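You operate a simulated robot arm through the tools that you are given. There is no shell and no other tool.

You run a simulated robot arm. Do the job below in one go: nothing can be reset, and whatever is moved stays where it is left.

Task
Empty the blue bowl into the basin, refill it to its line and pump in soap twice.
Fine: fill at the tap, leave it under the white pump, a splash at most; drop nothing.

Only the result counts: the job must be done as asked and must still hold three seconds after the hand-in. Knocking over, shifting, dropping, spilling or breaking anything else fails it.

Robot
A 7-joint arm with a fingered hand, fixed in place. Base frame: the origin is on the floor under the middle of its stand, x ahead of it, y to its left, z up; the work surface is at about z = 0.74. Units: m, rad, N and s.
It reaches about 1.333 m from its shoulder. Its first joint turns from -1.204 to 3.002 rad. Payload 5 kg.
The TCP is the grasp point between the finger pads, 0.032 m short of the fingertips. In the tool frame z runs along the fingers and y along their closing line. The gripper opens to 0.16 m; its body begins 0.089 m behind the TCP. The gripper is a hand of 3 fingers: y runs from the thumb to the fingers, the wrist lies at [0, 0, -0.252] in the tool frame, and closing takes about 1.5 s.
Orientation is that of the tool frame in the base frame, as a unit quaternion [x, y, z, w]. With the fingers straight down and closing along the base's y, the tool's x points along the base's -x, its y along +y and its z along -z.

Tools
- The arm moves only by the tool jog_arm. Its argument "targets" is a list of rows, each a list of 3 entries, a list of its own where there are three numbers: the turn, a rotation vector about the tool's x, y, z in degrees, then the shift along the tool's x, y, z in m, then the opening in per cent of the stroke, from 0 (shut) to 100 (fully open). In form: [[[ax, ay, az], [dx, dy, dz], gripper], ...]. A call has 1 to 20 rows; each row shifts and turns the commanded pose from where the row before left it, along the tool's axes as they then stand. A row lasts 0.2 s, in which the tool goes at most 0.05 m and 0.15 rad; a call with a longer step from one row to the next is refused whole, and so is a gripper value outside its range. Where a pose cannot be reached the arm comes as near as it can. A force on the tool above 90 N (or 10 N above the force at the start of the call, whichever is more), or a blocked arm, ends the call early, and 0.2 s more pass. The fingers move at their own pace (about 0.108 m/s each) and stop on an object; they squeeze with about 31 N. The grip force told is the motor's: it shows also when the fingers shut on nothing. Time passes only in rows, and 0.2 s behind the last, so rows that do not move let the fingers close. The reply holds the time, the measured pose of the TCP, the force on the tool along the base axes, the opening and the grip force, in the units named above and with some noise, with the torque about the TCP (base axes, N m) and any sound that the robot's microphone picked up.
- Cameras (640 x 400 px; columns grow to the right, rows downward): "scene" is fixed at [0.2195, -0.5022, 1.3543]; the picture's right is [0.06, -1.00, 0.00], its down [-0.69, -0.04, -0.73] and it looks along [0.73, 0.04, -0.69] (base axes); focal length 330 px, centre (320, 200). "wrist" rides on the gripper at [0.065, -0.004, -0.116] in the tool frame; the picture's right is [0.06, 1.00, 0.00], its down [-0.87, 0.05, -0.49] and it looks along [-0.49, 0.03, 0.87] (tool axes); focal length 261 px, centre (320, 200). There is no depth. A picture from a camera that has moved, and an enlarged one, comes with that camera's place and axes in the base frame and with its lens.
- camera(camera): a new picture of that camera. The clock stands still meanwhile.
- raise_lower(by): slides the trunk up (or, below 0, down) by that many m; the arm rides with it, the base frame stays. It gives what a move gives, with no picture.
- hand_shape(shape): the hand has 3 fingers and takes this shape, open, in about a second: jaw (thumb against the fingers, like two jaws); tri (thumb and two fingers); tip (a fingertip pinch); poke (one finger out to press); point (the index stretched); flat (the hand flat); cup (the hand cupped); fist (a fist). The gripper value then closes the fingers along that shape, each until it touches; the sizes above hold for jaw. It gives what a move gives, with no picture.
- enlarge(camera, box): a new picture of the part [left, top, right, bottom] of that camera's present view, enlarged. The clock stands still meanwhile.
- sign_off(): hands the job in; it is judged then, once.

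Nothing tells you positions but the pictures and the camera data. Unless the task says otherwise, let go and move clear before handing in.

The tools are called after ">>>" as name(argument=value, ...) on one line, values as JSON. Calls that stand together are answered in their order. jog_arm: Moves the arm, as the interface text tells. Its arguments: {"type":"object","properties":{"targets":{"type":"array","items":{"type":"array"}}},"required":["targets"]} The other tools are called the same way: raise_lower (by) moves the trunk up or down; hand_shape (shape) gives the hand a shape; camera (camera) takes a picture; enlarge (camera, box) takes an enlarged picture of a part of a camera's view; sign_off () hands the job in.

At the start:

```text
time_s: 0.0
position: [0.5715, -0.511, 1.1181]
ee_rot: [0.0, 1.0, 0.0, 0.001]
force: [-1.2, -0.3, 0.2]
ft_torque: [-0.01, -0.01, 0.04]
grip_width: 0.16
gripper_force: 0.1
shape: jaw
trunk travel left (down, up): [-0.7, 0.24]
```

scene: 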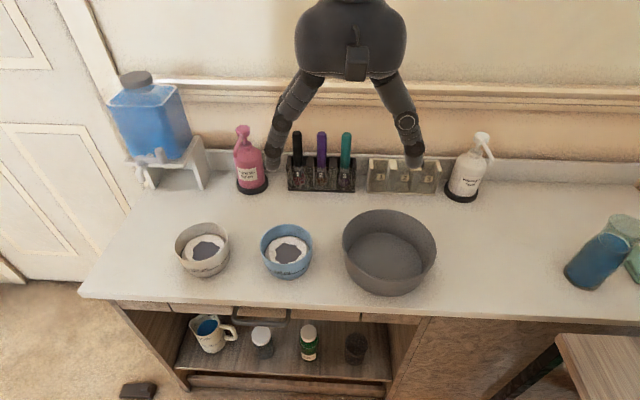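
wrist: 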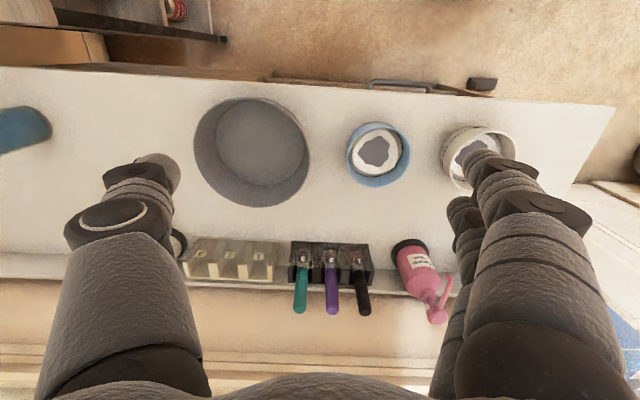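

I see a counter with a blue bowl (centre), a white bowl, a grey basin, a water dispenser with a tap at the left, a pink pump and a white pump at the back. I'll look closer at each before moving.

>>> enlarge(camera="scene", box=[90, 60, 290, 200])

>>> enlarge(camera="scene", box=[160, 200, 340, 300])

>>> enlarge(camera="scene", box=[400, 110, 560, 220])

>>> enlarge(camera="scene", box=[320, 180, 480, 300])

>>> enlarge(camera="wrist", box=[180, 80, 520, 330])

```text
2.86 times, centred on (190, 130) of scene
camera zoom: at [0.2195, -0.5022, 1.3543], right [0.06, -1.0, 0.0], down [-0.69, -0.04, -0.73], along [0.73, 0.04, -0.69], focal length 943 px, centre (691, 400)
```

zoom: 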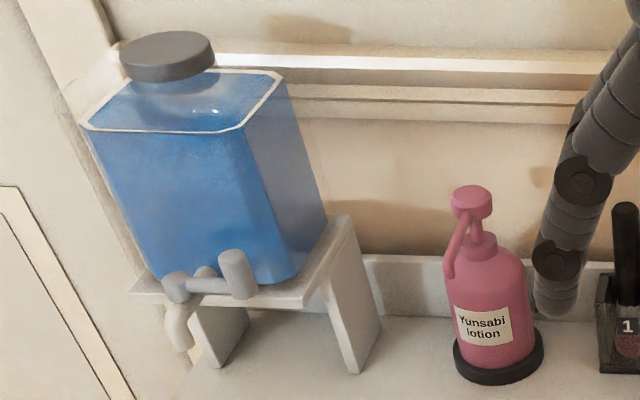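

```text
3.56 times, centred on (250, 250) of scene
camera zoom: at [0.2195, -0.5022, 1.3543], right [0.06, -1.0, 0.0], down [-0.69, -0.04, -0.73], along [0.73, 0.04, -0.69], focal length 1174 px, centre (569, 22)
```

zoom: 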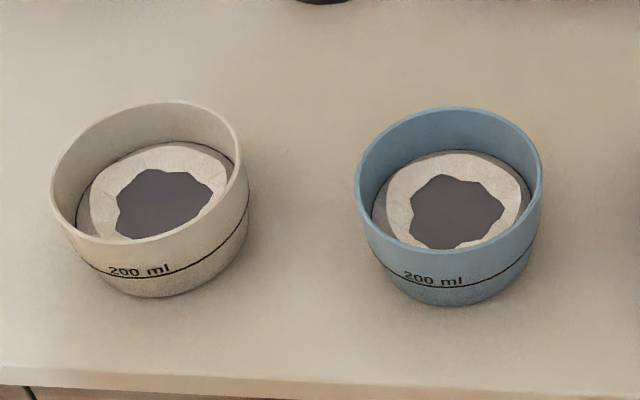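

```text
3.64 times, centred on (480, 165) of scene
camera zoom: at [0.2195, -0.5022, 1.3543], right [0.06, -1.0, 0.0], down [-0.69, -0.04, -0.73], along [0.73, 0.04, -0.69], focal length 1200 px, centre (-262, 327)
```

zoom: 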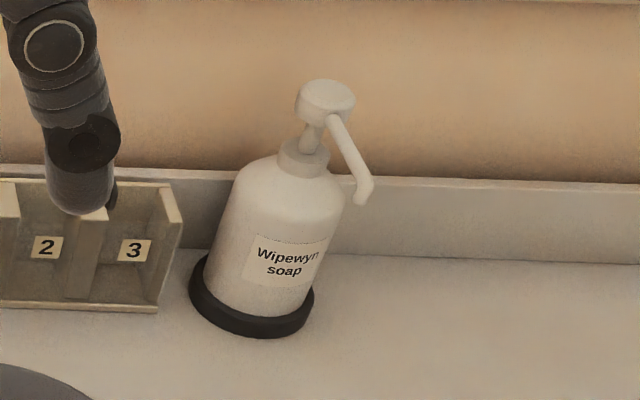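

```text
3.33 times, centred on (400, 240) of scene
camera zoom: at [0.2195, -0.5022, 1.3543], right [0.06, -1.0, 0.0], down [-0.69, -0.04, -0.73], along [0.73, 0.04, -0.69], focal length 1100 px, centre (53, 67)
```

zoom: 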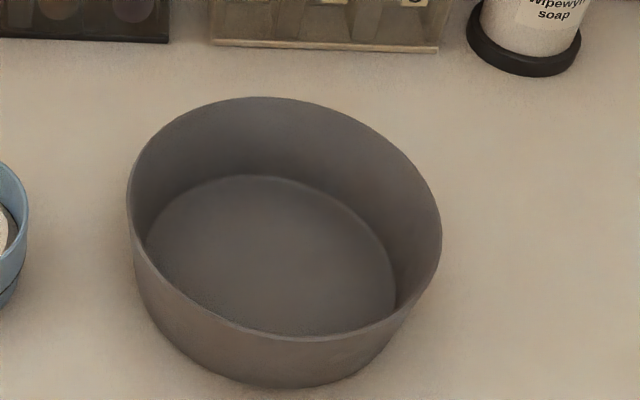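

```text
1.60 times, centred on (350, 205) of wrist
camera zoom: at [0.5064, -0.5147, 1.2348], right [-0.06, 1.0, 0.0], down [0.87, 0.05, 0.49], along [0.49, 0.03, -0.87], focal length 417 px, centre (272, 192)
```

zoom: 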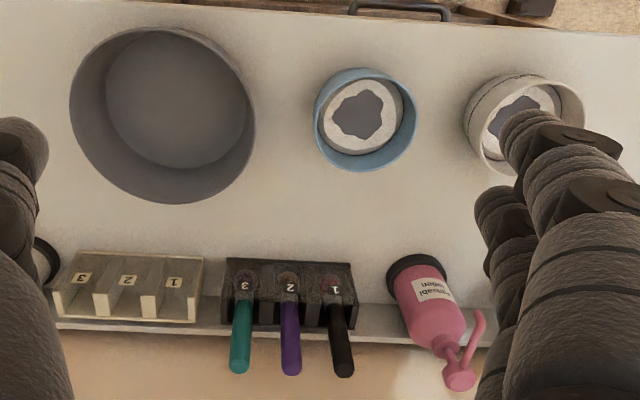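

The blue bowl sits at about (0.652, -0.405), rim about z 0.815 and 0.11 m wide. The grey basin is at about (0.645, -0.615), rim about z 0.84. The tank's tap is on the left at the back and the white pump is at about (0.915, -0.85). I'll first move the hand left and pitch it up so the wrist camera can study the tap.

>>> jog_arm(targets=[[[0, 0, 0], [0.01, 0.045, 0.01], 100], [[0, 0, 0], [0.01, 0.045, 0.01], 100], [[0, 0, 0], [0.01, 0.045, 0.01], 100], [[0, 0, 0], [0.01, 0.045, 0.01], 100], [[0, 0, 0], [0.01, 0.045, 0.01], 100], [[0, 0, 0], [0.01, 0.045, 0.01], 100], [[0, 0, 0], [0.01, 0.045, 0.01], 100], [[0, 0, 0], [0.01, 0.045, 0.01], 100], [[0, -8, 0], [0, 0, 0], 100], [[0, -8, 0], [0, 0, 0], 100], [[0, -8, 0], [0, 0, 0], 100], [[0, -8, 0], [0, 0, 0], 100], [[0, -8, 0], [0, 0, 0], 100]])

>>> camera(camera="wrist")

>>> camera(camera="scene")

```text
time_s: 2.8
position: [0.6281, -0.1476, 1.0384]
ee_rot: [0.001, 0.94, 0.0, 0.342]
force: [0.2, -0.8, 0.6]
ft_torque: [-0.02, -0.01, 0.02]
grip_width: 0.1597
gripper_force: 0.0
shape: jaw
out of reach, approached as far as the arm can: row 9, 10, 11, 12, 13
trunk travel left (down, up): [-0.7, 0.24]
```

```text
taken
camera wrist: at [0.503, -0.1518, 1.087], right [-0.05, 1.0, -0.04], down [0.35, 0.05, 0.94], along [0.94, 0.03, -0.35], focal length 261 px, centre (320, 200)
```

wrist: 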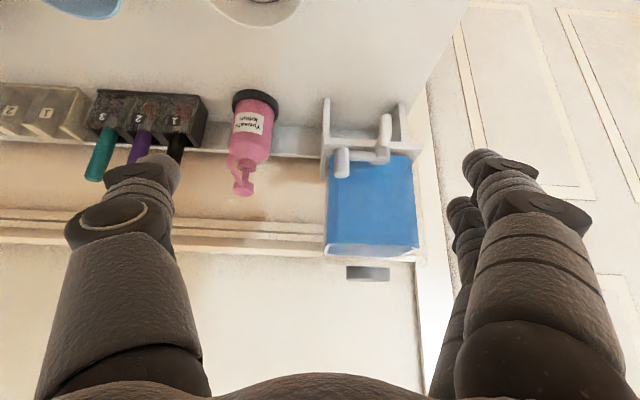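

```text
taken
```

scene: 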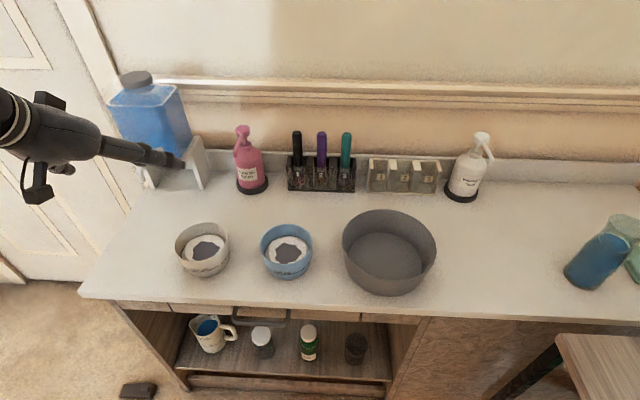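

The arm could not fold that far, so the tool stopped at (0.628, -0.148, 1.038). The wrist picture is upside down and shows the tap; I'll zoom in on it.

>>> enlarge(camera="wrist", box=[290, 80, 450, 200])

>>> enlarge(camera="wrist", box=[200, 70, 330, 210])

```text
3.33 times, centred on (370, 140) of wrist
camera zoom: at [0.503, -0.1518, 1.087], right [-0.05, 1.0, -0.04], down [0.35, 0.05, 0.94], along [0.94, 0.03, -0.35], focal length 869 px, centre (153, 400)
```

zoom: 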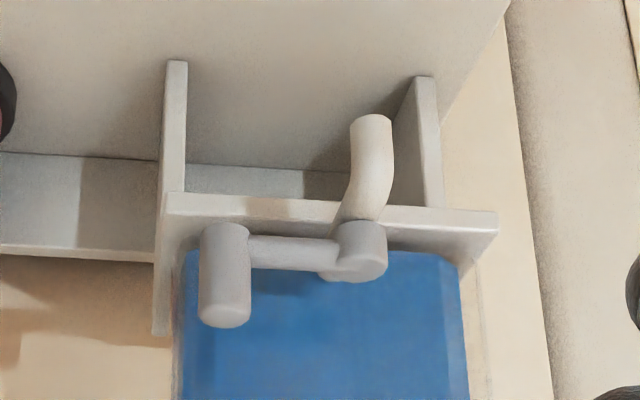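

```text
2.86 times, centred on (265, 140) of wrist
camera zoom: at [0.503, -0.1518, 1.087], right [-0.05, 1.0, -0.04], down [0.35, 0.05, 0.94], along [0.94, 0.03, -0.35], focal length 745 px, centre (477, 371)
```

zoom: 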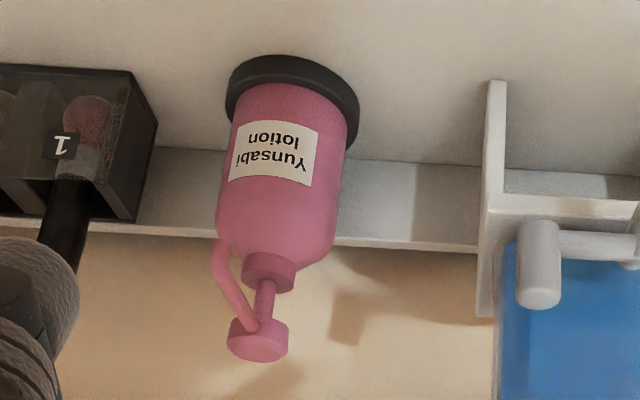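

The tap has a spout outlet near (0.767, -0.066, 0.870), with a side arm along -y ending in an upright peg near (0.79, -0.117, 0.91 to 0.94). I'll zoom in tighter to learn how its handle turns.

>>> enlarge(camera="wrist", box=[330, 100, 402, 170])

>>> enlarge(camera="scene", box=[140, 140, 190, 190])

>>> enlarge(camera="scene", box=[255, 220, 320, 285])

```text
5.71 times, centred on (366, 135) of wrist
camera zoom: at [0.503, -0.1518, 1.087], right [-0.05, 1.0, -0.04], down [0.35, 0.05, 0.94], along [0.94, 0.03, -0.35], focal length 1489 px, centre (57, 571)
```

zoom: 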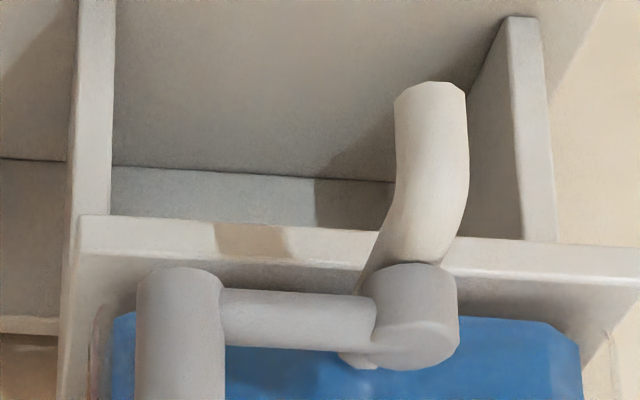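

```text
8.00 times, centred on (165, 165) of scene
camera zoom: at [0.2195, -0.5022, 1.3543], right [0.06, -1.0, 0.0], down [-0.69, -0.04, -0.73], along [0.73, 0.04, -0.69], focal length 2641 px, centre (1560, 480)
```

zoom: 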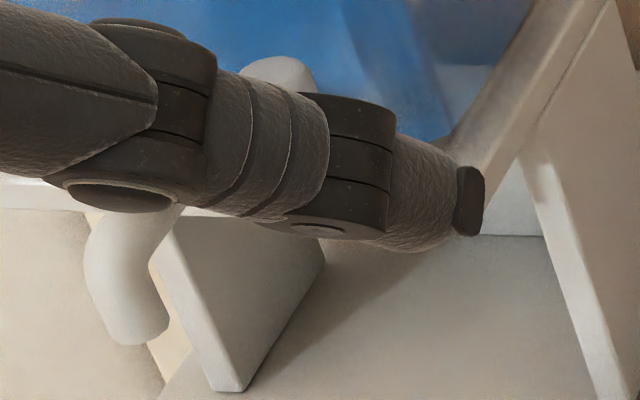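

```text
6.15 times, centred on (288, 252) of scene
camera zoom: at [0.2195, -0.5022, 1.3543], right [0.06, -1.0, 0.0], down [-0.69, -0.04, -0.73], along [0.73, 0.04, -0.69], focal length 2032 px, centre (520, -123)
```

zoom: 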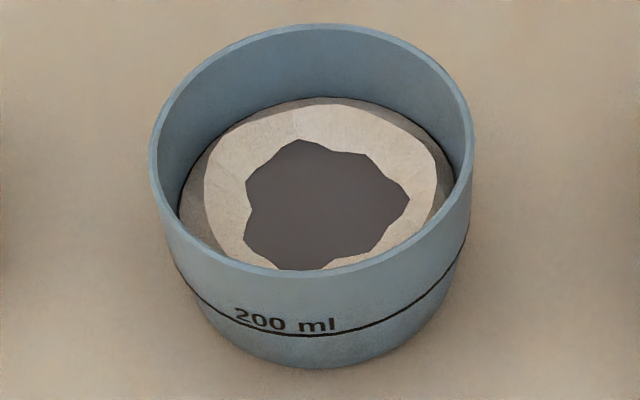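

The tap's cap is an upright cylinder, so I expect its side arm with the peg to swing about a vertical axis. Next I'll move the hand over towards the blue bowl, at a safe height, with the fingers somewhat narrower.

>>> jog_arm(targets=[[[0, 0, 0], [0, -0.043, 0], 85], [[0, 0, 0], [0, -0.043, 0], 85], [[0, 0, 0], [0, -0.043, 0], 85], [[0, 0, 0], [0, -0.043, 0], 85], [[0, 0, 0], [0, -0.043, 0], 85], [[0, 0, 0], [0, -0.043, 0], 85]])

>>> camera(camera="wrist")

>>> camera(camera="scene")

```text
time_s: 4.2
position: [0.6368, -0.4057, 1.0372]
ee_rot: [-0.001, 0.94, 0.002, 0.342]
force: [-0.8, 0.0, -0.5]
ft_torque: [0.03, 0.01, 0.03]
grip_width: 0.1361
gripper_force: 0.0
shape: jaw
out of reach, approached as far as the arm can: row 1, 2
trunk travel left (down, up): [-0.7, 0.24]
```

```text
taken
camera wrist: at [0.5122, -0.4097, 1.0847], right [-0.05, 1.0, -0.04], down [0.35, 0.05, 0.94], along [0.94, 0.03, -0.35], focal length 261 px, centre (320, 200)
```

wrist: 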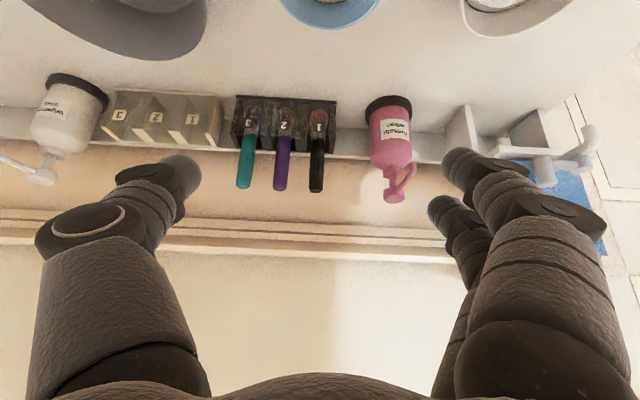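

```text
taken
```

scene: 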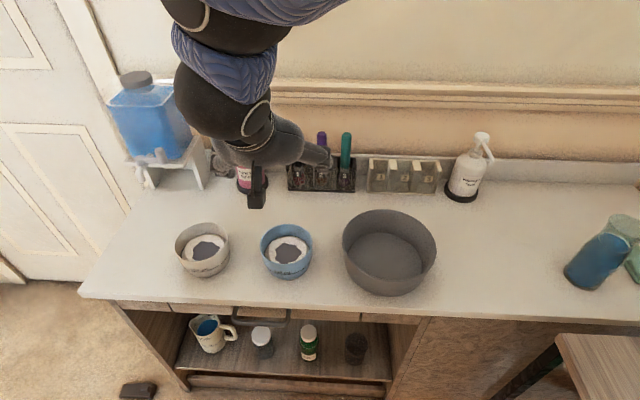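

The hand is now over the bowl at (0.637, -0.406, 1.037). While the view is good I'll zoom in on the white pump.

>>> enlarge(camera="wrist", box=[0, 50, 140, 200])

>>> enlarge(camera="scene", box=[430, 120, 510, 210])

```text
2.67 times, centred on (70, 125) of wrist
camera zoom: at [0.5122, -0.4097, 1.0847], right [-0.05, 1.0, -0.04], down [0.35, 0.05, 0.94], along [0.94, 0.03, -0.35], focal length 695 px, centre (987, 400)
```

zoom: 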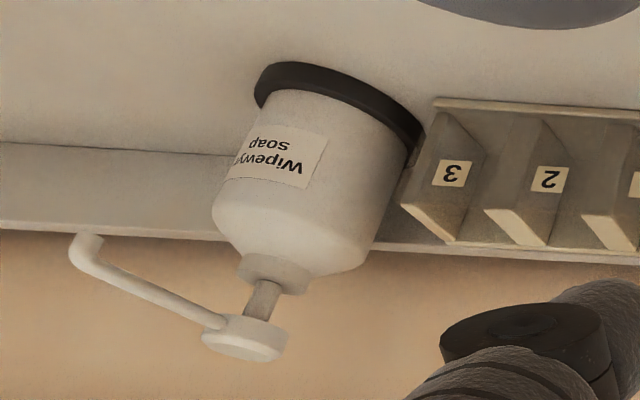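

```text
4.44 times, centred on (470, 165) of scene
camera zoom: at [0.2195, -0.5022, 1.3543], right [0.06, -1.0, 0.0], down [-0.69, -0.04, -0.73], along [0.73, 0.04, -0.69], focal length 1467 px, centre (-347, 356)
```

zoom: 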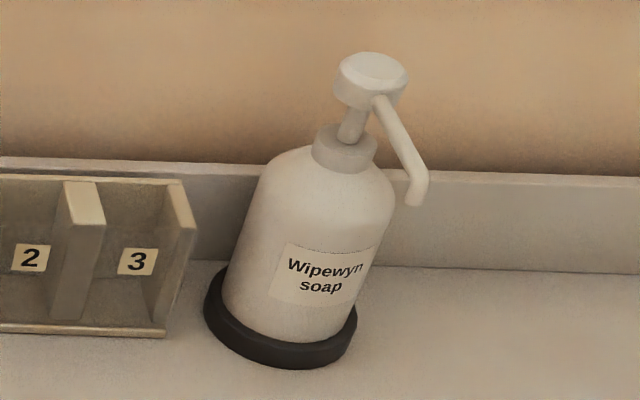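

From two views, the nozzle tip of the white pump is at about (0.830, -0.849, 0.905) pointing toward the robot, and its head is at (0.911, -0.844, 0.92). Now I'll lower the hand somewhat and flatten its pitch toward 30° below horizontal for a side grasp of the blue bowl.

>>> jog_arm(targets=[[[0, 0, 0], [0.034, 0, 0.0093], 85], [[0, 0, 0], [0.034, 0, 0.0093], 85], [[0, 0, 0], [0.034, 0, 0.0093], 85], [[0, -7, 0], [0, 0, 0], 85], [[0, -7, 0], [0, 0, 0], 85], [[0, -6, 0], [0, 0, 0], 85]])

>>> camera(camera="scene")

>>> camera(camera="wrist")

```text
time_s: 5.6
position: [0.5767, -0.4069, 0.9496]
ee_rot: [0.001, 0.865, 0.0, 0.501]
force: [-0.8, 0.2, -0.1]
ft_torque: [-0.01, 0.05, 0.03]
grip_width: 0.1362
gripper_force: 0.0
shape: jaw
out of reach, approached as far as the arm can: row 5
trunk travel left (down, up): [-0.7, 0.24]
```

```text
taken
```

scene: 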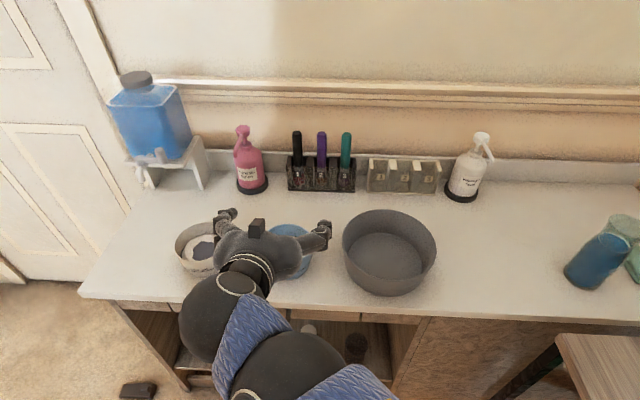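

```text
taken
camera wrist: at [0.4439, -0.4108, 0.9514], right [-0.03, 1.0, -0.05], down [0.01, 0.05, 1.0], along [1.0, 0.03, -0.01], focal length 261 px, centre (320, 200)
```

wrist: 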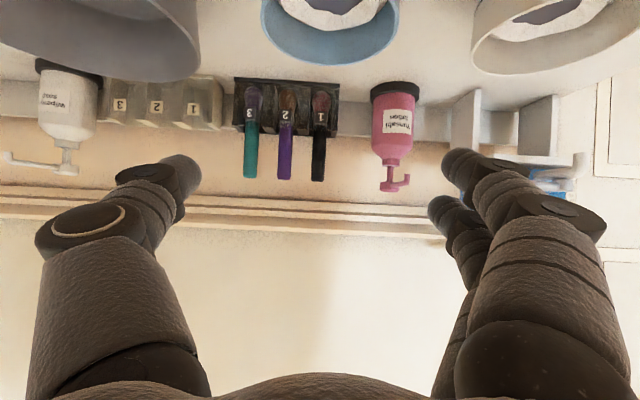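

The hand is at (0.577, -0.407, 0.950), pitched 30° down, with the bowl centred between the fingers in y. I'll come down partway in front of the bowl and check the side clearances.

>>> jog_arm(targets=[[[0, 0, 0], [0.0231, 0.0008, 0.02], 85], [[0, 0, 0], [0.0231, 0.0008, 0.02], 85], [[0, 0, 0], [0.0231, 0.0008, 0.02], 85], [[0, 0, 0], [0.0231, 0.0008, 0.02], 85]])

>>> camera(camera="scene")

>>> camera(camera="wrist")

```text
time_s: 6.6
position: [0.6022, -0.4018, 0.829]
ee_rot: [0.0, 0.866, 0.0, 0.5]
force: [0.4, -0.9, 0.1]
ft_torque: [-0.06, 0.06, 0.01]
grip_width: 0.1362
gripper_force: 0.0
shape: jaw
trunk travel left (down, up): [-0.7, 0.24]
```

```text
taken
```

scene: 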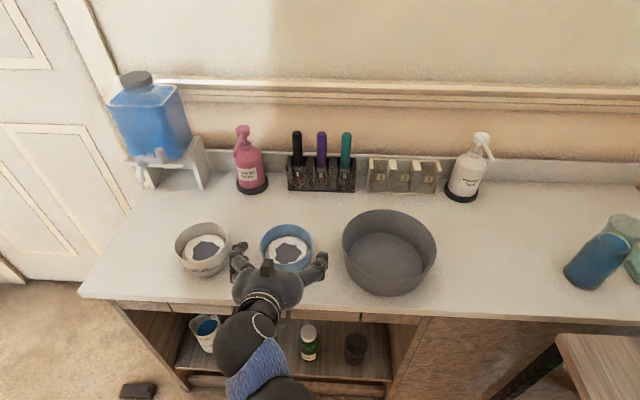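

```text
taken
camera wrist: at [0.4684, -0.4061, 0.8319], right [-0.03, 1.0, -0.05], down [0.01, 0.05, 1.0], along [1.0, 0.03, -0.01], focal length 261 px, centre (320, 200)
```

wrist: 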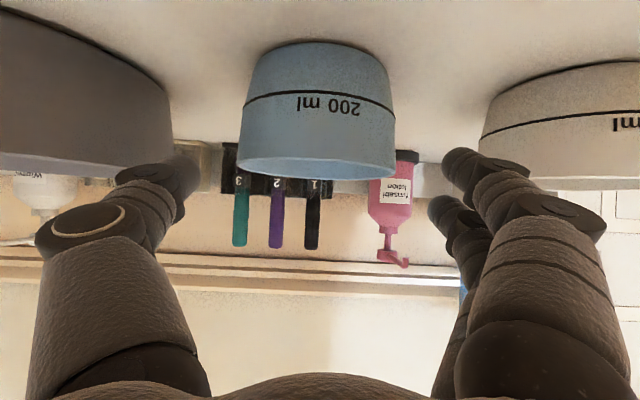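

The bowl is centred at about (0.651, -0.404), rim at z 0.82, and its 200 ml line is about 35 mm above the counter. I'll slide forward around it with clearance on both sides.

>>> jog_arm(targets=[[[0, 0, 0], [0.0024, -0.001, 0.02], 85], [[0, 0, 0], [0.0024, -0.001, 0.02], 85], [[0, 0, 0], [0.0024, 0, 0.0196], 85]])

>>> camera(camera="wrist")

>>> enlarge(camera="scene", box=[170, 190, 410, 340])

```text
time_s: 7.4
position: [0.6527, -0.4057, 0.7937]
ee_rot: [0.0, 0.866, 0.0, 0.5]
force: [-0.3, 0.0, 0.3]
ft_torque: [-0.01, 0.0, -0.02]
grip_width: 0.1361
gripper_force: 0.0
shape: jaw
trunk travel left (down, up): [-0.7, 0.24]
```

```text
taken
camera wrist: at [0.5179, -0.4093, 0.7956], right [-0.03, 1.0, -0.05], down [0.01, 0.05, 1.0], along [1.0, 0.03, -0.01], focal length 261 px, centre (320, 200)
```

wrist: 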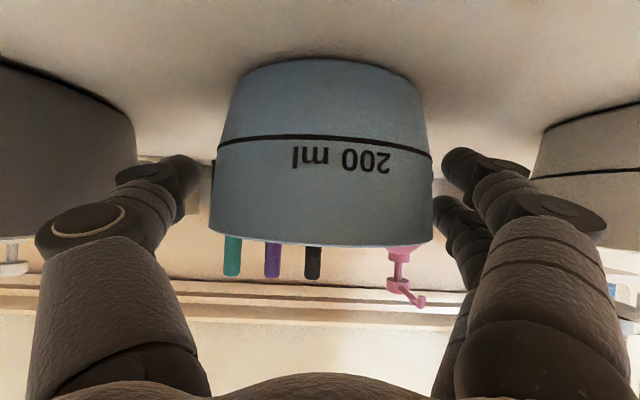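

```text
2.67 times, centred on (290, 265) of scene
camera zoom: at [0.2195, -0.5022, 1.3543], right [0.06, -1.0, 0.0], down [-0.69, -0.04, -0.73], along [0.73, 0.04, -0.69], focal length 880 px, centre (400, 27)
```

zoom: 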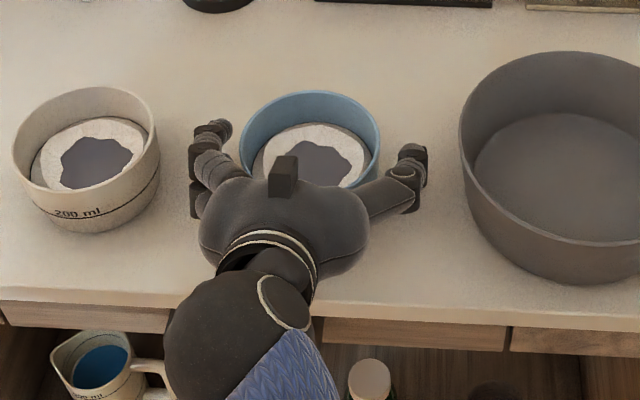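

The fingers straddle the bowl evenly, clear of the white bowl and the basin. I'll close gently in steps.

>>> jog_arm(targets=[[[0, 0, 0], [0, 0.001, 0], 78], [[0, 0, 0], [0, 0, 0], 72], [[0, 0, 0], [0, 0, 0], 68], [[0, 0, 0], [0, 0, 0], 64], [[0, 0, 0], [0, 0, 0], 60], [[0, 0, 0], [0, 0, 0], 55], [[0, 0, 0], [0, 0, 0], 45], [[0, 0, 0], [0, 0, 0], 30], [[0, 0, 0], [0, 0, 0], 0], [[0, 0, 0], [0, 0, 0], 0], [[0, 0, 0], [0, 0, 0], 0]])

>>> camera(camera="wrist")

>>> enlarge(camera="scene", box=[170, 190, 410, 340])

```text
time_s: 9.8
position: [0.6494, -0.4041, 0.7937]
ee_rot: [0.0, 0.866, 0.0, 0.5]
force: [0.2, -0.6, -1.1]
ft_torque: [0.05, 0.04, 0.02]
grip_width: 0.1003
gripper_force: 31.3
shape: jaw
trunk travel left (down, up): [-0.7, 0.24]
```

```text
taken
camera wrist: at [0.5169, -0.408, 0.7955], right [-0.03, 1.0, -0.05], down [0.01, 0.05, 1.0], along [1.0, 0.03, -0.01], focal length 261 px, centre (320, 200)
```

wrist: 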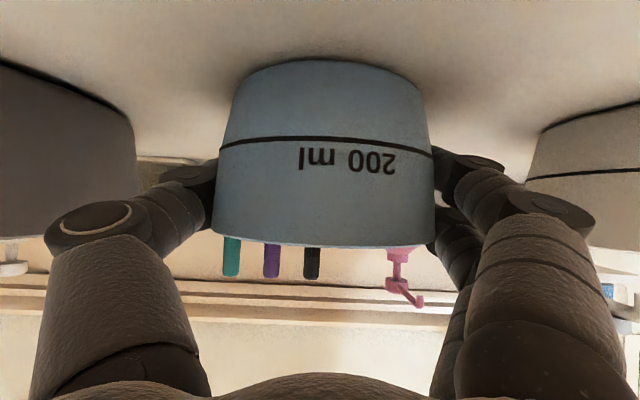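

```text
2.67 times, centred on (290, 265) of scene
camera zoom: at [0.2195, -0.5022, 1.3543], right [0.06, -1.0, 0.0], down [-0.69, -0.04, -0.73], along [0.73, 0.04, -0.69], focal length 880 px, centre (400, 27)
```

zoom: 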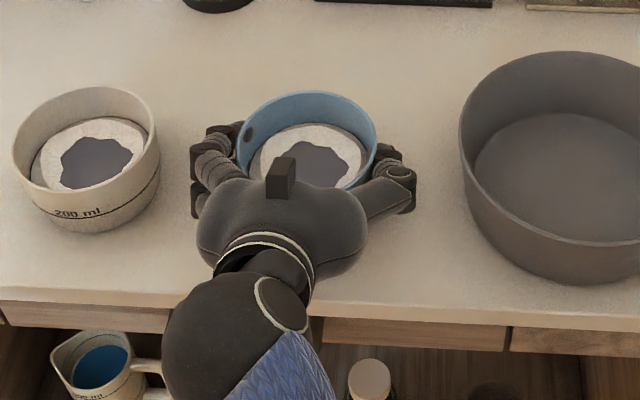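

The bowl is gripped at 0.100 m width with 31 N. I'll lift a little first and check that it stays level.

>>> jog_arm(targets=[[[0, 0, 0], [-0.00433, 0, -0.0025], 0], [[0, 0, 0], [-0.00866, 0, -0.005], 0], [[0, 0, 0], [-0.00866, 0, -0.005], 0], [[0, 0, 0], [-0.00866, 0, -0.005], 0]])

>>> camera(camera="wrist")

>>> enlarge(camera="scene", box=[170, 190, 410, 340])

```text
time_s: 10.8
position: [0.648, -0.4033, 0.827]
ee_rot: [0.0, 0.866, 0.0, 0.5]
force: [0.5, -0.3, -3.5]
ft_torque: [-0.02, 0.03, 0.01]
grip_width: 0.1003
gripper_force: 30.9
shape: jaw
trunk travel left (down, up): [-0.7, 0.24]
```

```text
taken
camera wrist: at [0.5157, -0.4073, 0.8294], right [-0.03, 1.0, -0.05], down [0.01, 0.05, 1.0], along [1.0, 0.03, -0.01], focal length 261 px, centre (320, 200)
```

wrist: 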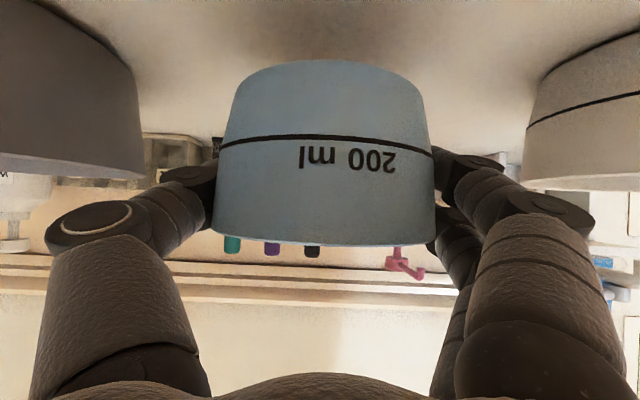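

```text
2.67 times, centred on (290, 265) of scene
camera zoom: at [0.2195, -0.5022, 1.3543], right [0.06, -1.0, 0.0], down [-0.69, -0.04, -0.73], along [0.73, 0.04, -0.69], focal length 880 px, centre (400, 27)
```

zoom: 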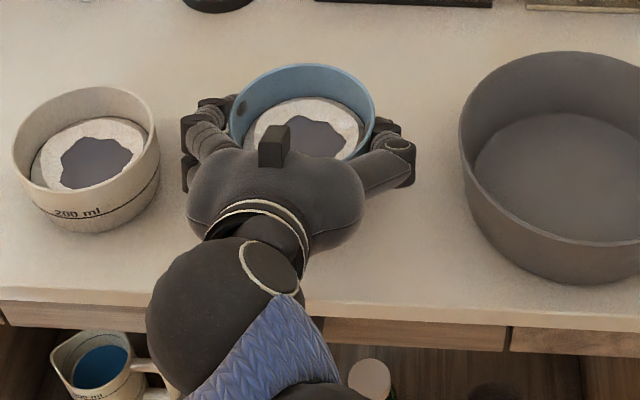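

The bowl is held steady and weighs about 3.2 N. I'll lift to z about 0.99 and then carry it toward the basin.

>>> jog_arm(targets=[[[0, 0, 0], [-0.00866, 0, -0.005], 0], [[0, 0, 0], [-0.01732, 0, -0.01], 0], [[0, 0, 0], [-0.01732, 0, -0.01], 0], [[0, 0, 0], [-0.01732, 0, -0.01], 0], [[0, 0, 0], [-0.01732, 0, -0.01], 0], [[0, 0, 0], [-0.01732, 0, -0.01], 0], [[0, 0, 0], [-0.01732, 0, -0.01], 0], [[0, 0, 0], [-0.01732, 0, -0.01], 0], [[0, 0, 0], [-0.00866, -0.005, -0.005], 0], [[0, 0, 0], [0, -0.012, 0], 0], [[0, 0, 0], [0, -0.02, 0], 0], [[0, 0, 0], [0, -0.02, 0], 0], [[0, 0, 0], [0, -0.02, 0], 0], [[0, 0, 0], [0, -0.02, 0], 0], [[0, 0, 0], [0, -0.02, 0], 0], [[0, 0, 0], [0, -0.02, 0], 0], [[0, 0, 0], [0, -0.02, 0], 0], [[0, 0, 0], [0, -0.015, 0], 0], [[0, 0, 0], [0, -0.008, 0], 0]])

>>> camera(camera="scene")

>>> camera(camera="wrist")

```text
time_s: 14.8
position: [0.6495, -0.5856, 0.9853]
ee_rot: [0.001, 0.866, 0.0, 0.5]
force: [0.3, 0.2, -3.3]
ft_torque: [-0.03, 0.01, 0.01]
grip_width: 0.1003
gripper_force: 31.3
shape: jaw
trunk travel left (down, up): [-0.7, 0.24]
```

```text
taken
```

scene: 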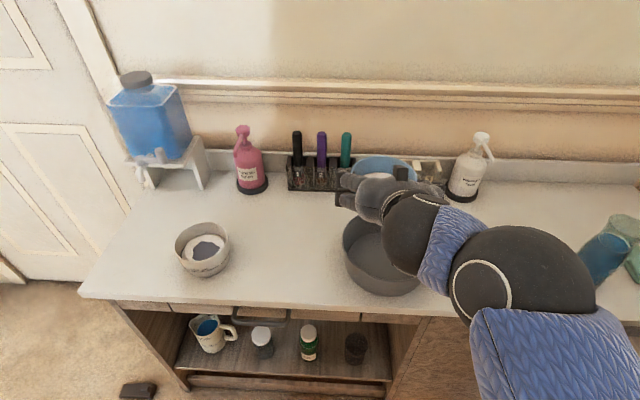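

```text
taken
camera wrist: at [0.5165, -0.5897, 0.989], right [-0.03, 1.0, -0.05], down [0.01, 0.05, 1.0], along [1.0, 0.03, -0.01], focal length 261 px, centre (320, 200)
```

wrist: 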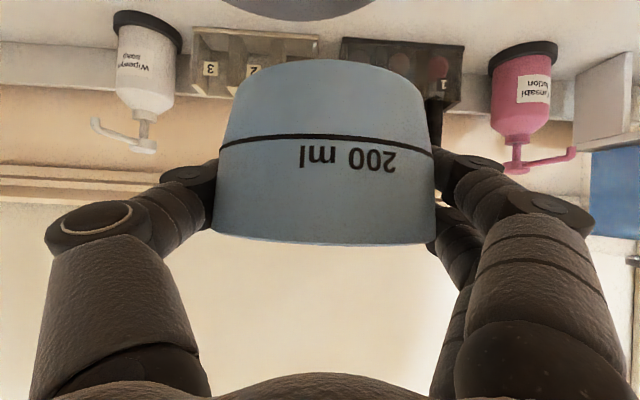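

The bowl is now above the basin's left half at (0.65, -0.586, 0.985). I'll start tipping it to the right, toward the basin's middle, checking at 40°.

>>> jog_arm(targets=[[[-1.5, 0, 2.6], [0, 0, 0], 0], [[-2.5, 0, 4.33], [0, 0, 0], 0], [[-2.5, 0, 4.33], [0, 0, 0], 0], [[-2.5, 0, 4.33], [0, 0, 0], 0], [[-2.5, 0, 4.33], [0, 0, 0], 0], [[-2.5, 0, 4.33], [0, 0, 0], 0], [[-2.5, 0, 4.33], [0, 0, 0], 0], [[-2, 0, 3.46], [0, 0, 0], 0]])

>>> camera(camera="scene")

>>> camera(camera="wrist")

```text
time_s: 16.6
position: [0.6503, -0.5847, 0.9863]
ee_rot: [0.158, 0.821, 0.275, 0.474]
force: [-1.1, -0.2, -2.4]
ft_torque: [-0.03, 0.05, -0.03]
grip_width: 0.1001
gripper_force: 30.8
shape: jaw
trunk travel left (down, up): [-0.7, 0.24]
```

```text
taken
```

scene: 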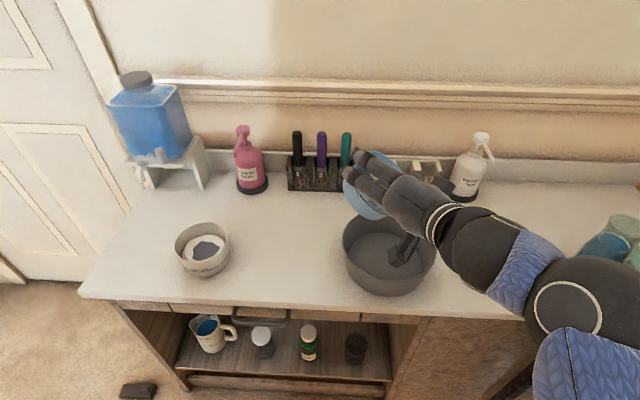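

```text
taken
camera wrist: at [0.5164, -0.5892, 0.9868], right [-0.03, 0.83, 0.56], down [0.01, -0.56, 0.83], along [1.0, 0.03, 0.01], focal length 261 px, centre (320, 200)
```

wrist: 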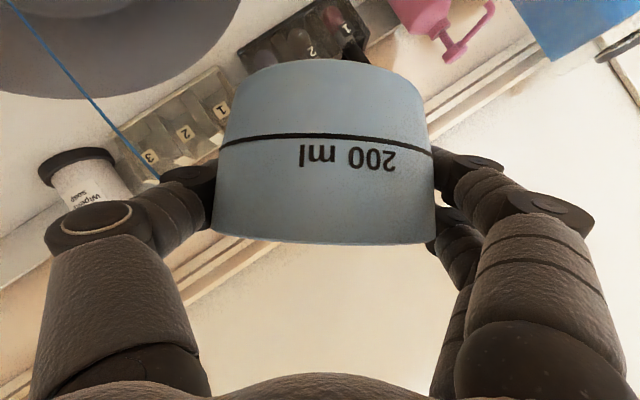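

A thin stream has started and it lands inside the basin (around y -0.655). I'll keep tipping slowly.

>>> jog_arm(targets=[[[0, 0, 0], [0, 0, 0], 0], [[0, 0, 0], [0, 0, 0], 0], [[-1.5, 0, 2.6], [0, 0, 0], 0], [[-1.5, 0, 2.6], [0, 0, 0], 0], [[-1.5, 0, 2.6], [0, 0, 0], 0], [[-1.5, 0, 2.6], [0, 0, 0], 0], [[-1.5, 0, 2.6], [0, 0, 0], 0], [[-1.5, 0, 2.6], [0, 0, 0], 0], [[-1.5, 0, 2.6], [0, 0, 0], 0], [[-1.5, 0, 2.6], [0, 0, 0], 0]])

>>> camera(camera="scene")

>>> camera(camera="wrist")

```text
time_s: 18.8
position: [0.6501, -0.584, 0.9881]
ee_rot: [0.254, 0.746, 0.44, 0.431]
force: [0.7, -0.7, -1.5]
ft_torque: [-0.06, 0.0, 0.0]
grip_width: 0.0998
gripper_force: 31.1
shape: jaw
trunk travel left (down, up): [-0.7, 0.24]
```

```text
taken
```

scene: 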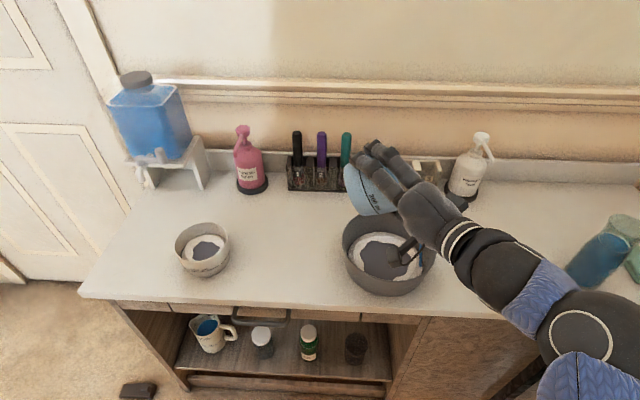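

```text
taken
camera wrist: at [0.5167, -0.5869, 0.9859], right [-0.03, 0.53, 0.85], down [0.01, -0.85, 0.53], along [1.0, 0.02, 0.02], focal length 261 px, centre (320, 200)
```

wrist: 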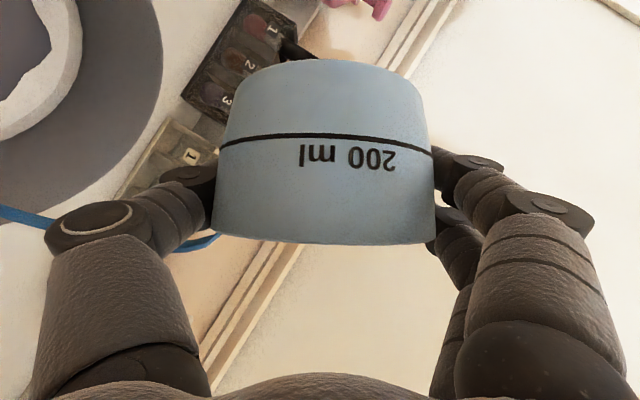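

The stream still falls inside the basin and most of the bowl is emptied (force down to 1.5 N). I'll go on tipping past 90°.

>>> jog_arm(targets=[[[0, 0, 0], [0, 0, 0], 0], [[-1.5, 0, 2.6], [0, 0, 0], 0], [[-1.5, 0, 2.6], [0, 0, 0], 0], [[-1.5, 0, 2.6], [0, 0, 0], 0], [[-2, 0, 3.46], [0, 0, 0], 0], [[-2, 0, 3.46], [0, 0, 0], 0], [[-2, 0, 3.46], [0, 0, 0], 0], [[-2, 0, 3.46], [0, 0, 0], 0], [[-2.5, 0, 4.33], [0, 0, 0], 0], [[-2.5, 0, 4.33], [0, 0, 0], 0], [[-2.5, 0, 4.33], [0, 0, 0], 0]])

>>> camera(camera="scene")

>>> camera(camera="wrist")

```text
time_s: 21.2
position: [0.6504, -0.5842, 0.988]
ee_rot: [0.385, 0.551, 0.668, 0.318]
force: [0.6, 0.8, -1.5]
ft_torque: [-0.02, -0.03, 0.01]
grip_width: 0.1
gripper_force: 30.6
shape: jaw
trunk travel left (down, up): [-0.7, 0.24]
```

```text
taken
```

scene: 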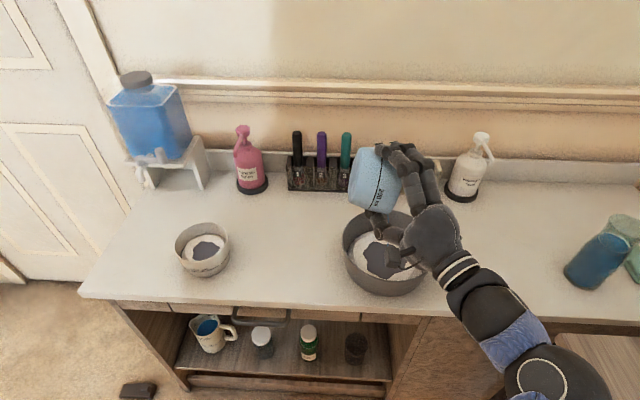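

```text
taken
camera wrist: at [0.5163, -0.5845, 0.9849], right [-0.03, -0.14, 0.99], down [0.01, -0.99, -0.14], along [1.0, 0.0, 0.03], focal length 261 px, centre (320, 200)
```

wrist: 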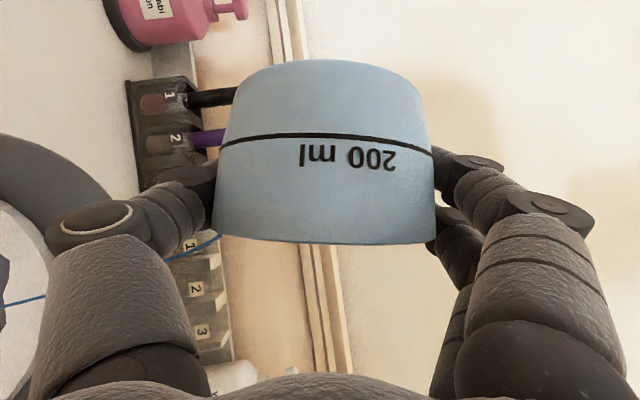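

The bowl is past 100° with only a thin trickle left, landing in the basin. I'll tip it further and hold until it has run dry.

>>> jog_arm(targets=[[[-2.5, 0, 4.33], [0, 0, 0], 0], [[-2.5, 0, 4.33], [0, 0, 0], 0], [[-2.5, 0, 4.33], [0, 0, 0], 0], [[-2.5, 0, 4.33], [0, 0, 0], 0], [[-2.5, 0, 4.33], [0, 0, 0], 0], [[0, 0, 0], [0, 0, 0], 0], [[0, 0, 0], [0, 0, 0], 0], [[0, 0, 0], [0, 0, 0], 0], [[0, 0, 0], [0, 0, 0], 0], [[0, 0, 0], [0, 0, 0], 0], [[0, 0, 0], [0, 0, 0], 0]])

>>> camera(camera="scene")

>>> camera(camera="wrist")

```text
time_s: 23.6
position: [0.6482, -0.584, 0.987]
ee_rot: [0.445, 0.393, 0.771, 0.228]
force: [-0.3, -0.9, -0.8]
ft_torque: [0.01, 0.01, -0.02]
grip_width: 0.1
gripper_force: 31.0
shape: jaw
trunk travel left (down, up): [-0.7, 0.24]
```

```text
taken
```

scene: 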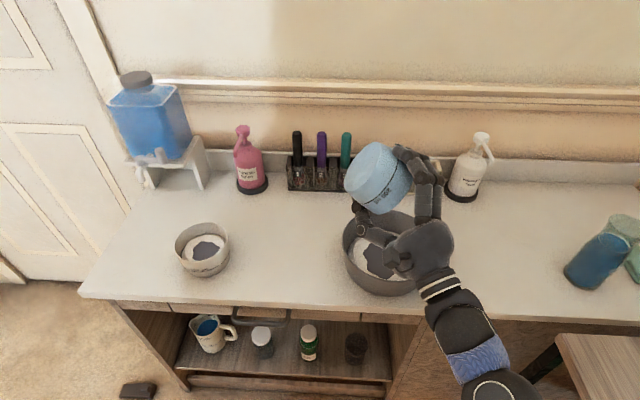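

```text
taken
camera wrist: at [0.5158, -0.5827, 0.9847], right [-0.03, -0.54, 0.84], down [0.01, -0.84, -0.54], along [1.0, -0.01, 0.03], focal length 261 px, centre (320, 200)
```

wrist: 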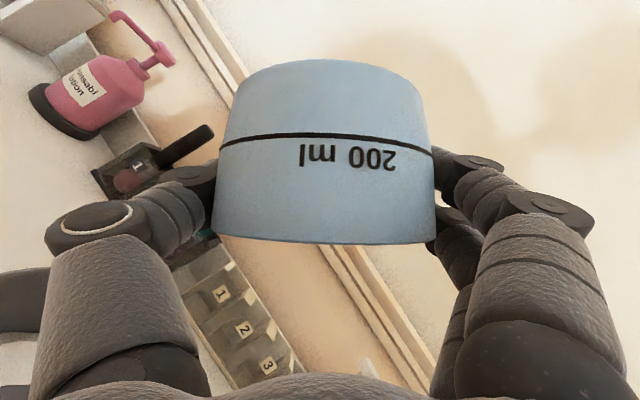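

No stream is visible now. I'll hold a bit longer to drain, then start turning the bowl upright over the basin.

>>> jog_arm(targets=[[[0, 0, 0], [0, 0, 0], 0], [[0, 0, 0], [0, 0, 0], 0], [[0, 0, 0], [0, 0, 0], 0], [[0, 0, 0], [0, 0, 0], 0], [[0, 0, 0], [0, 0, 0], 0], [[1.5, 0, -2.6], [0, 0, 0], 0], [[3, 0, -5.196], [0, 0, 0], 0], [[3, 0, -5.196], [0, 0, 0], 0], [[3, 0, -5.196], [0, 0, 0], 0], [[3, 0, -5.196], [0, 0, 0], 0], [[3, 0, -5.196], [0, 0, 0], 0], [[3, 0, -5.196], [0, 0, 0], 0], [[3, 0, -5.196], [0, 0, 0], 0], [[3, 0, -5.196], [0, 0, 0], 0], [[3, 0, -5.196], [0, 0, 0], 0], [[3, 0, -5.196], [0, 0, 0], 0], [[3, 0, -5.196], [0, 0, 0], 0]])

>>> camera(camera="scene")

```text
time_s: 27.2
position: [0.6488, -0.5849, 0.9877]
ee_rot: [0.238, 0.761, 0.413, 0.44]
force: [-0.2, -0.3, -1.9]
ft_torque: [-0.03, -0.01, 0.0]
grip_width: 0.1
gripper_force: 31.4
shape: jaw
trunk travel left (down, up): [-0.7, 0.24]
```

```text
taken
```

scene: 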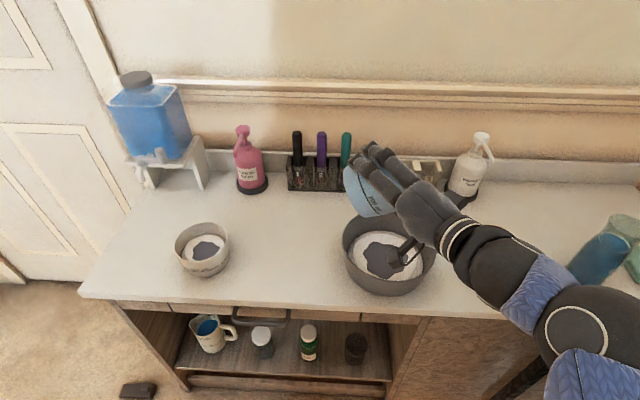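

The basin holds the old water and the bowl is turning upright, with about 57° to go. I'll finish levelling it.

>>> jog_arm(targets=[[[3, 0, -5.196], [0, 0, 0], 0], [[3, 0, -5.196], [0, 0, 0], 0], [[3, 0, -5.196], [0, 0, 0], 0], [[3, 0, -5.196], [0, 0, 0], 0], [[3, 0, -5.196], [0, 0, 0], 0], [[3, 0, -5.196], [0, 0, 0], 0], [[3, 0, -5.196], [0, 0, 0], 0], [[3, 0, -5.196], [0, 0, 0], 0], [[3, 0, -5.196], [0, 0, 0], 0], [[1.35, 0, -2.338], [0, 0, 0], 0]])

>>> camera(camera="scene")

>>> enlarge(camera="scene", box=[330, 140, 450, 220])

>>> enlarge(camera="scene", box=[320, 190, 480, 310])

```text
time_s: 29.4
position: [0.6494, -0.5846, 0.9881]
ee_rot: [0.0, 0.866, 0.001, 0.5]
force: [-0.5, 0.0, -0.6]
ft_torque: [-0.01, 0.04, -0.02]
grip_width: 0.1002
gripper_force: 31.0
shape: jaw
trunk travel left (down, up): [-0.7, 0.24]
```

```text
taken
```

scene: 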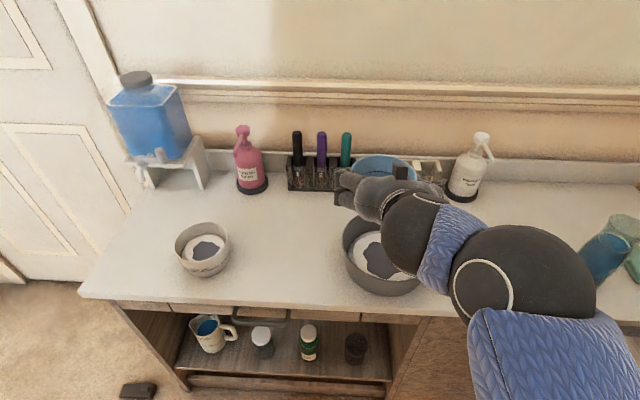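

```text
5.00 times, centred on (390, 180) of scene
camera zoom: at [0.2195, -0.5022, 1.3543], right [0.06, -1.0, 0.0], down [-0.69, -0.04, -0.73], along [0.73, 0.04, -0.69], focal length 1651 px, centre (-30, 300)
```

zoom: 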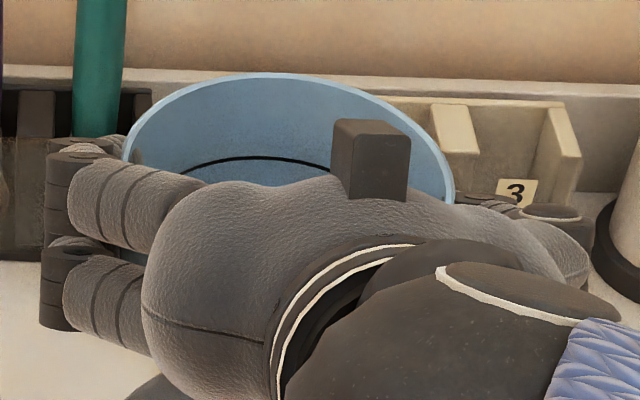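

```text
3.33 times, centred on (400, 250) of scene
camera zoom: at [0.2195, -0.5022, 1.3543], right [0.06, -1.0, 0.0], down [-0.69, -0.04, -0.73], along [0.73, 0.04, -0.69], focal length 1100 px, centre (53, 33)
```

zoom: 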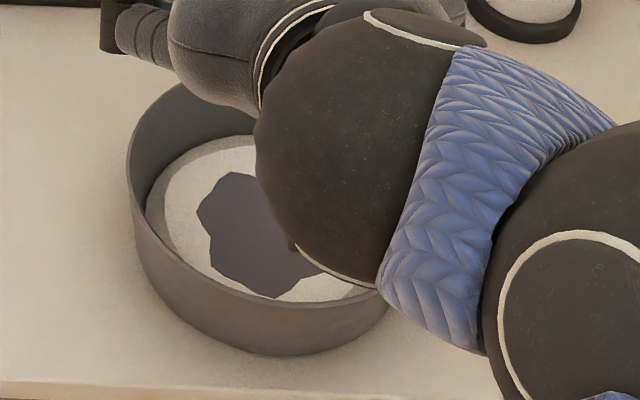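

The bowl is empty and shows a line inside as well; the basin holds the old water. Next I'll carry the bowl left at this height toward the tap, staying in front of it.

>>> jog_arm(targets=[[[0, 0, 0], [0, 0.02, 0], 0], [[0, 0, 0], [0, 0.037, 0], 0], [[0, 0, 0], [0, 0.037, 0], 0], [[0, 0, 0], [0, 0.037, 0], 0], [[0, 0, 0], [0, 0.037, 0], 0], [[0, 0, 0], [0, 0.037, 0], 0], [[0, 0, 0], [0, 0.037, 0], 0], [[0, 0, 0], [0, 0.037, 0], 0], [[0, 0, 0], [0, 0.037, 0], 0], [[0, 0, 0], [0, 0.037, 0], 0]])

>>> camera(camera="scene")

>>> camera(camera="wrist")

```text
time_s: 31.6
position: [0.6492, -0.2258, 0.9887]
ee_rot: [-0.012, 0.862, 0.017, 0.507]
force: [0.4, -0.2, -1.1]
ft_torque: [-0.01, -0.01, -0.03]
grip_width: 0.1
gripper_force: 31.2
shape: jaw
out of reach, approached as far as the arm can: row 10
trunk travel left (down, up): [-0.7, 0.24]
```

```text
taken
```

scene: 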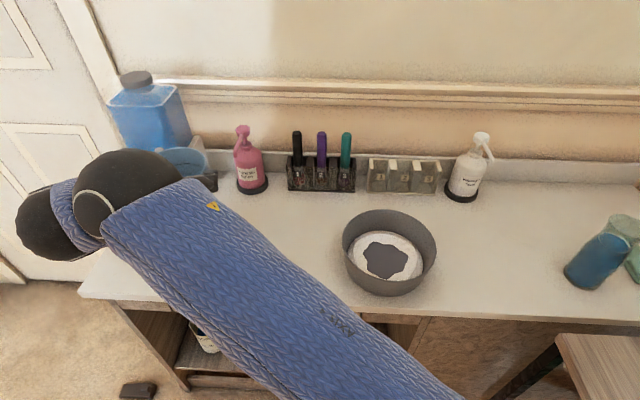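

```text
taken
camera wrist: at [0.5168, -0.2344, 0.99], right [-0.07, 1.0, -0.04], down [-0.01, 0.04, 1.0], along [1.0, 0.07, 0.01], focal length 261 px, centre (320, 200)
```

wrist: 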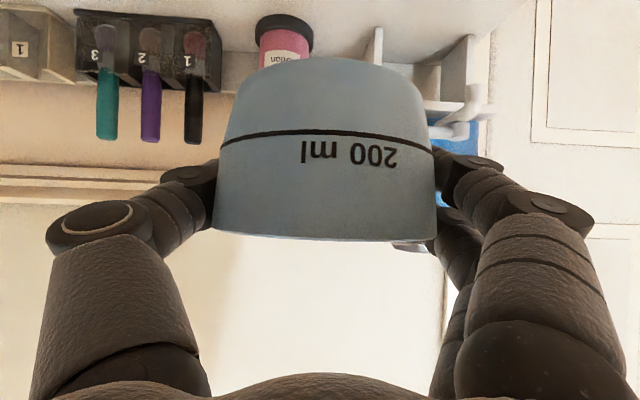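

The arm neared a limit at (0.649, -0.226, 0.989), and it drifted toward a slight left yaw. I'll yaw the hand toward +y about the bowl, which should ease reaching the tap.

>>> jog_arm(targets=[[[-6.06, 0, -3.5], [0, 0, 0], 0], [[-6.06, 0, -3.5], [0, 0, 0], 0], [[-6.06, 0, -3.5], [0, 0, 0], 0]])

>>> camera(camera="scene")

```text
time_s: 32.4
position: [0.6488, -0.2254, 0.9908]
ee_rot: [-0.158, 0.851, 0.094, 0.492]
force: [0.9, -0.5, -0.6]
ft_torque: [-0.03, 0.02, -0.01]
grip_width: 0.0998
gripper_force: 30.6
shape: jaw
trunk travel left (down, up): [-0.7, 0.24]
```

```text
taken
```

scene: 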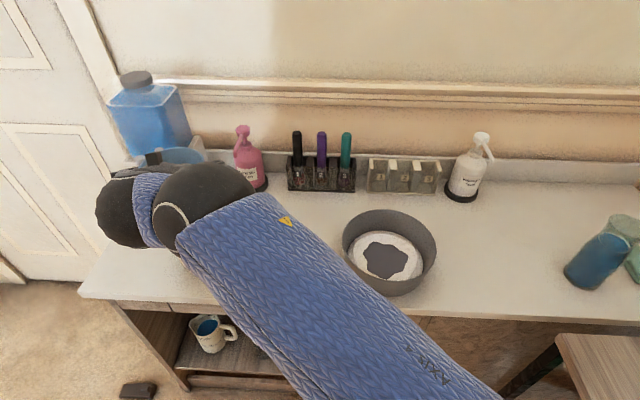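

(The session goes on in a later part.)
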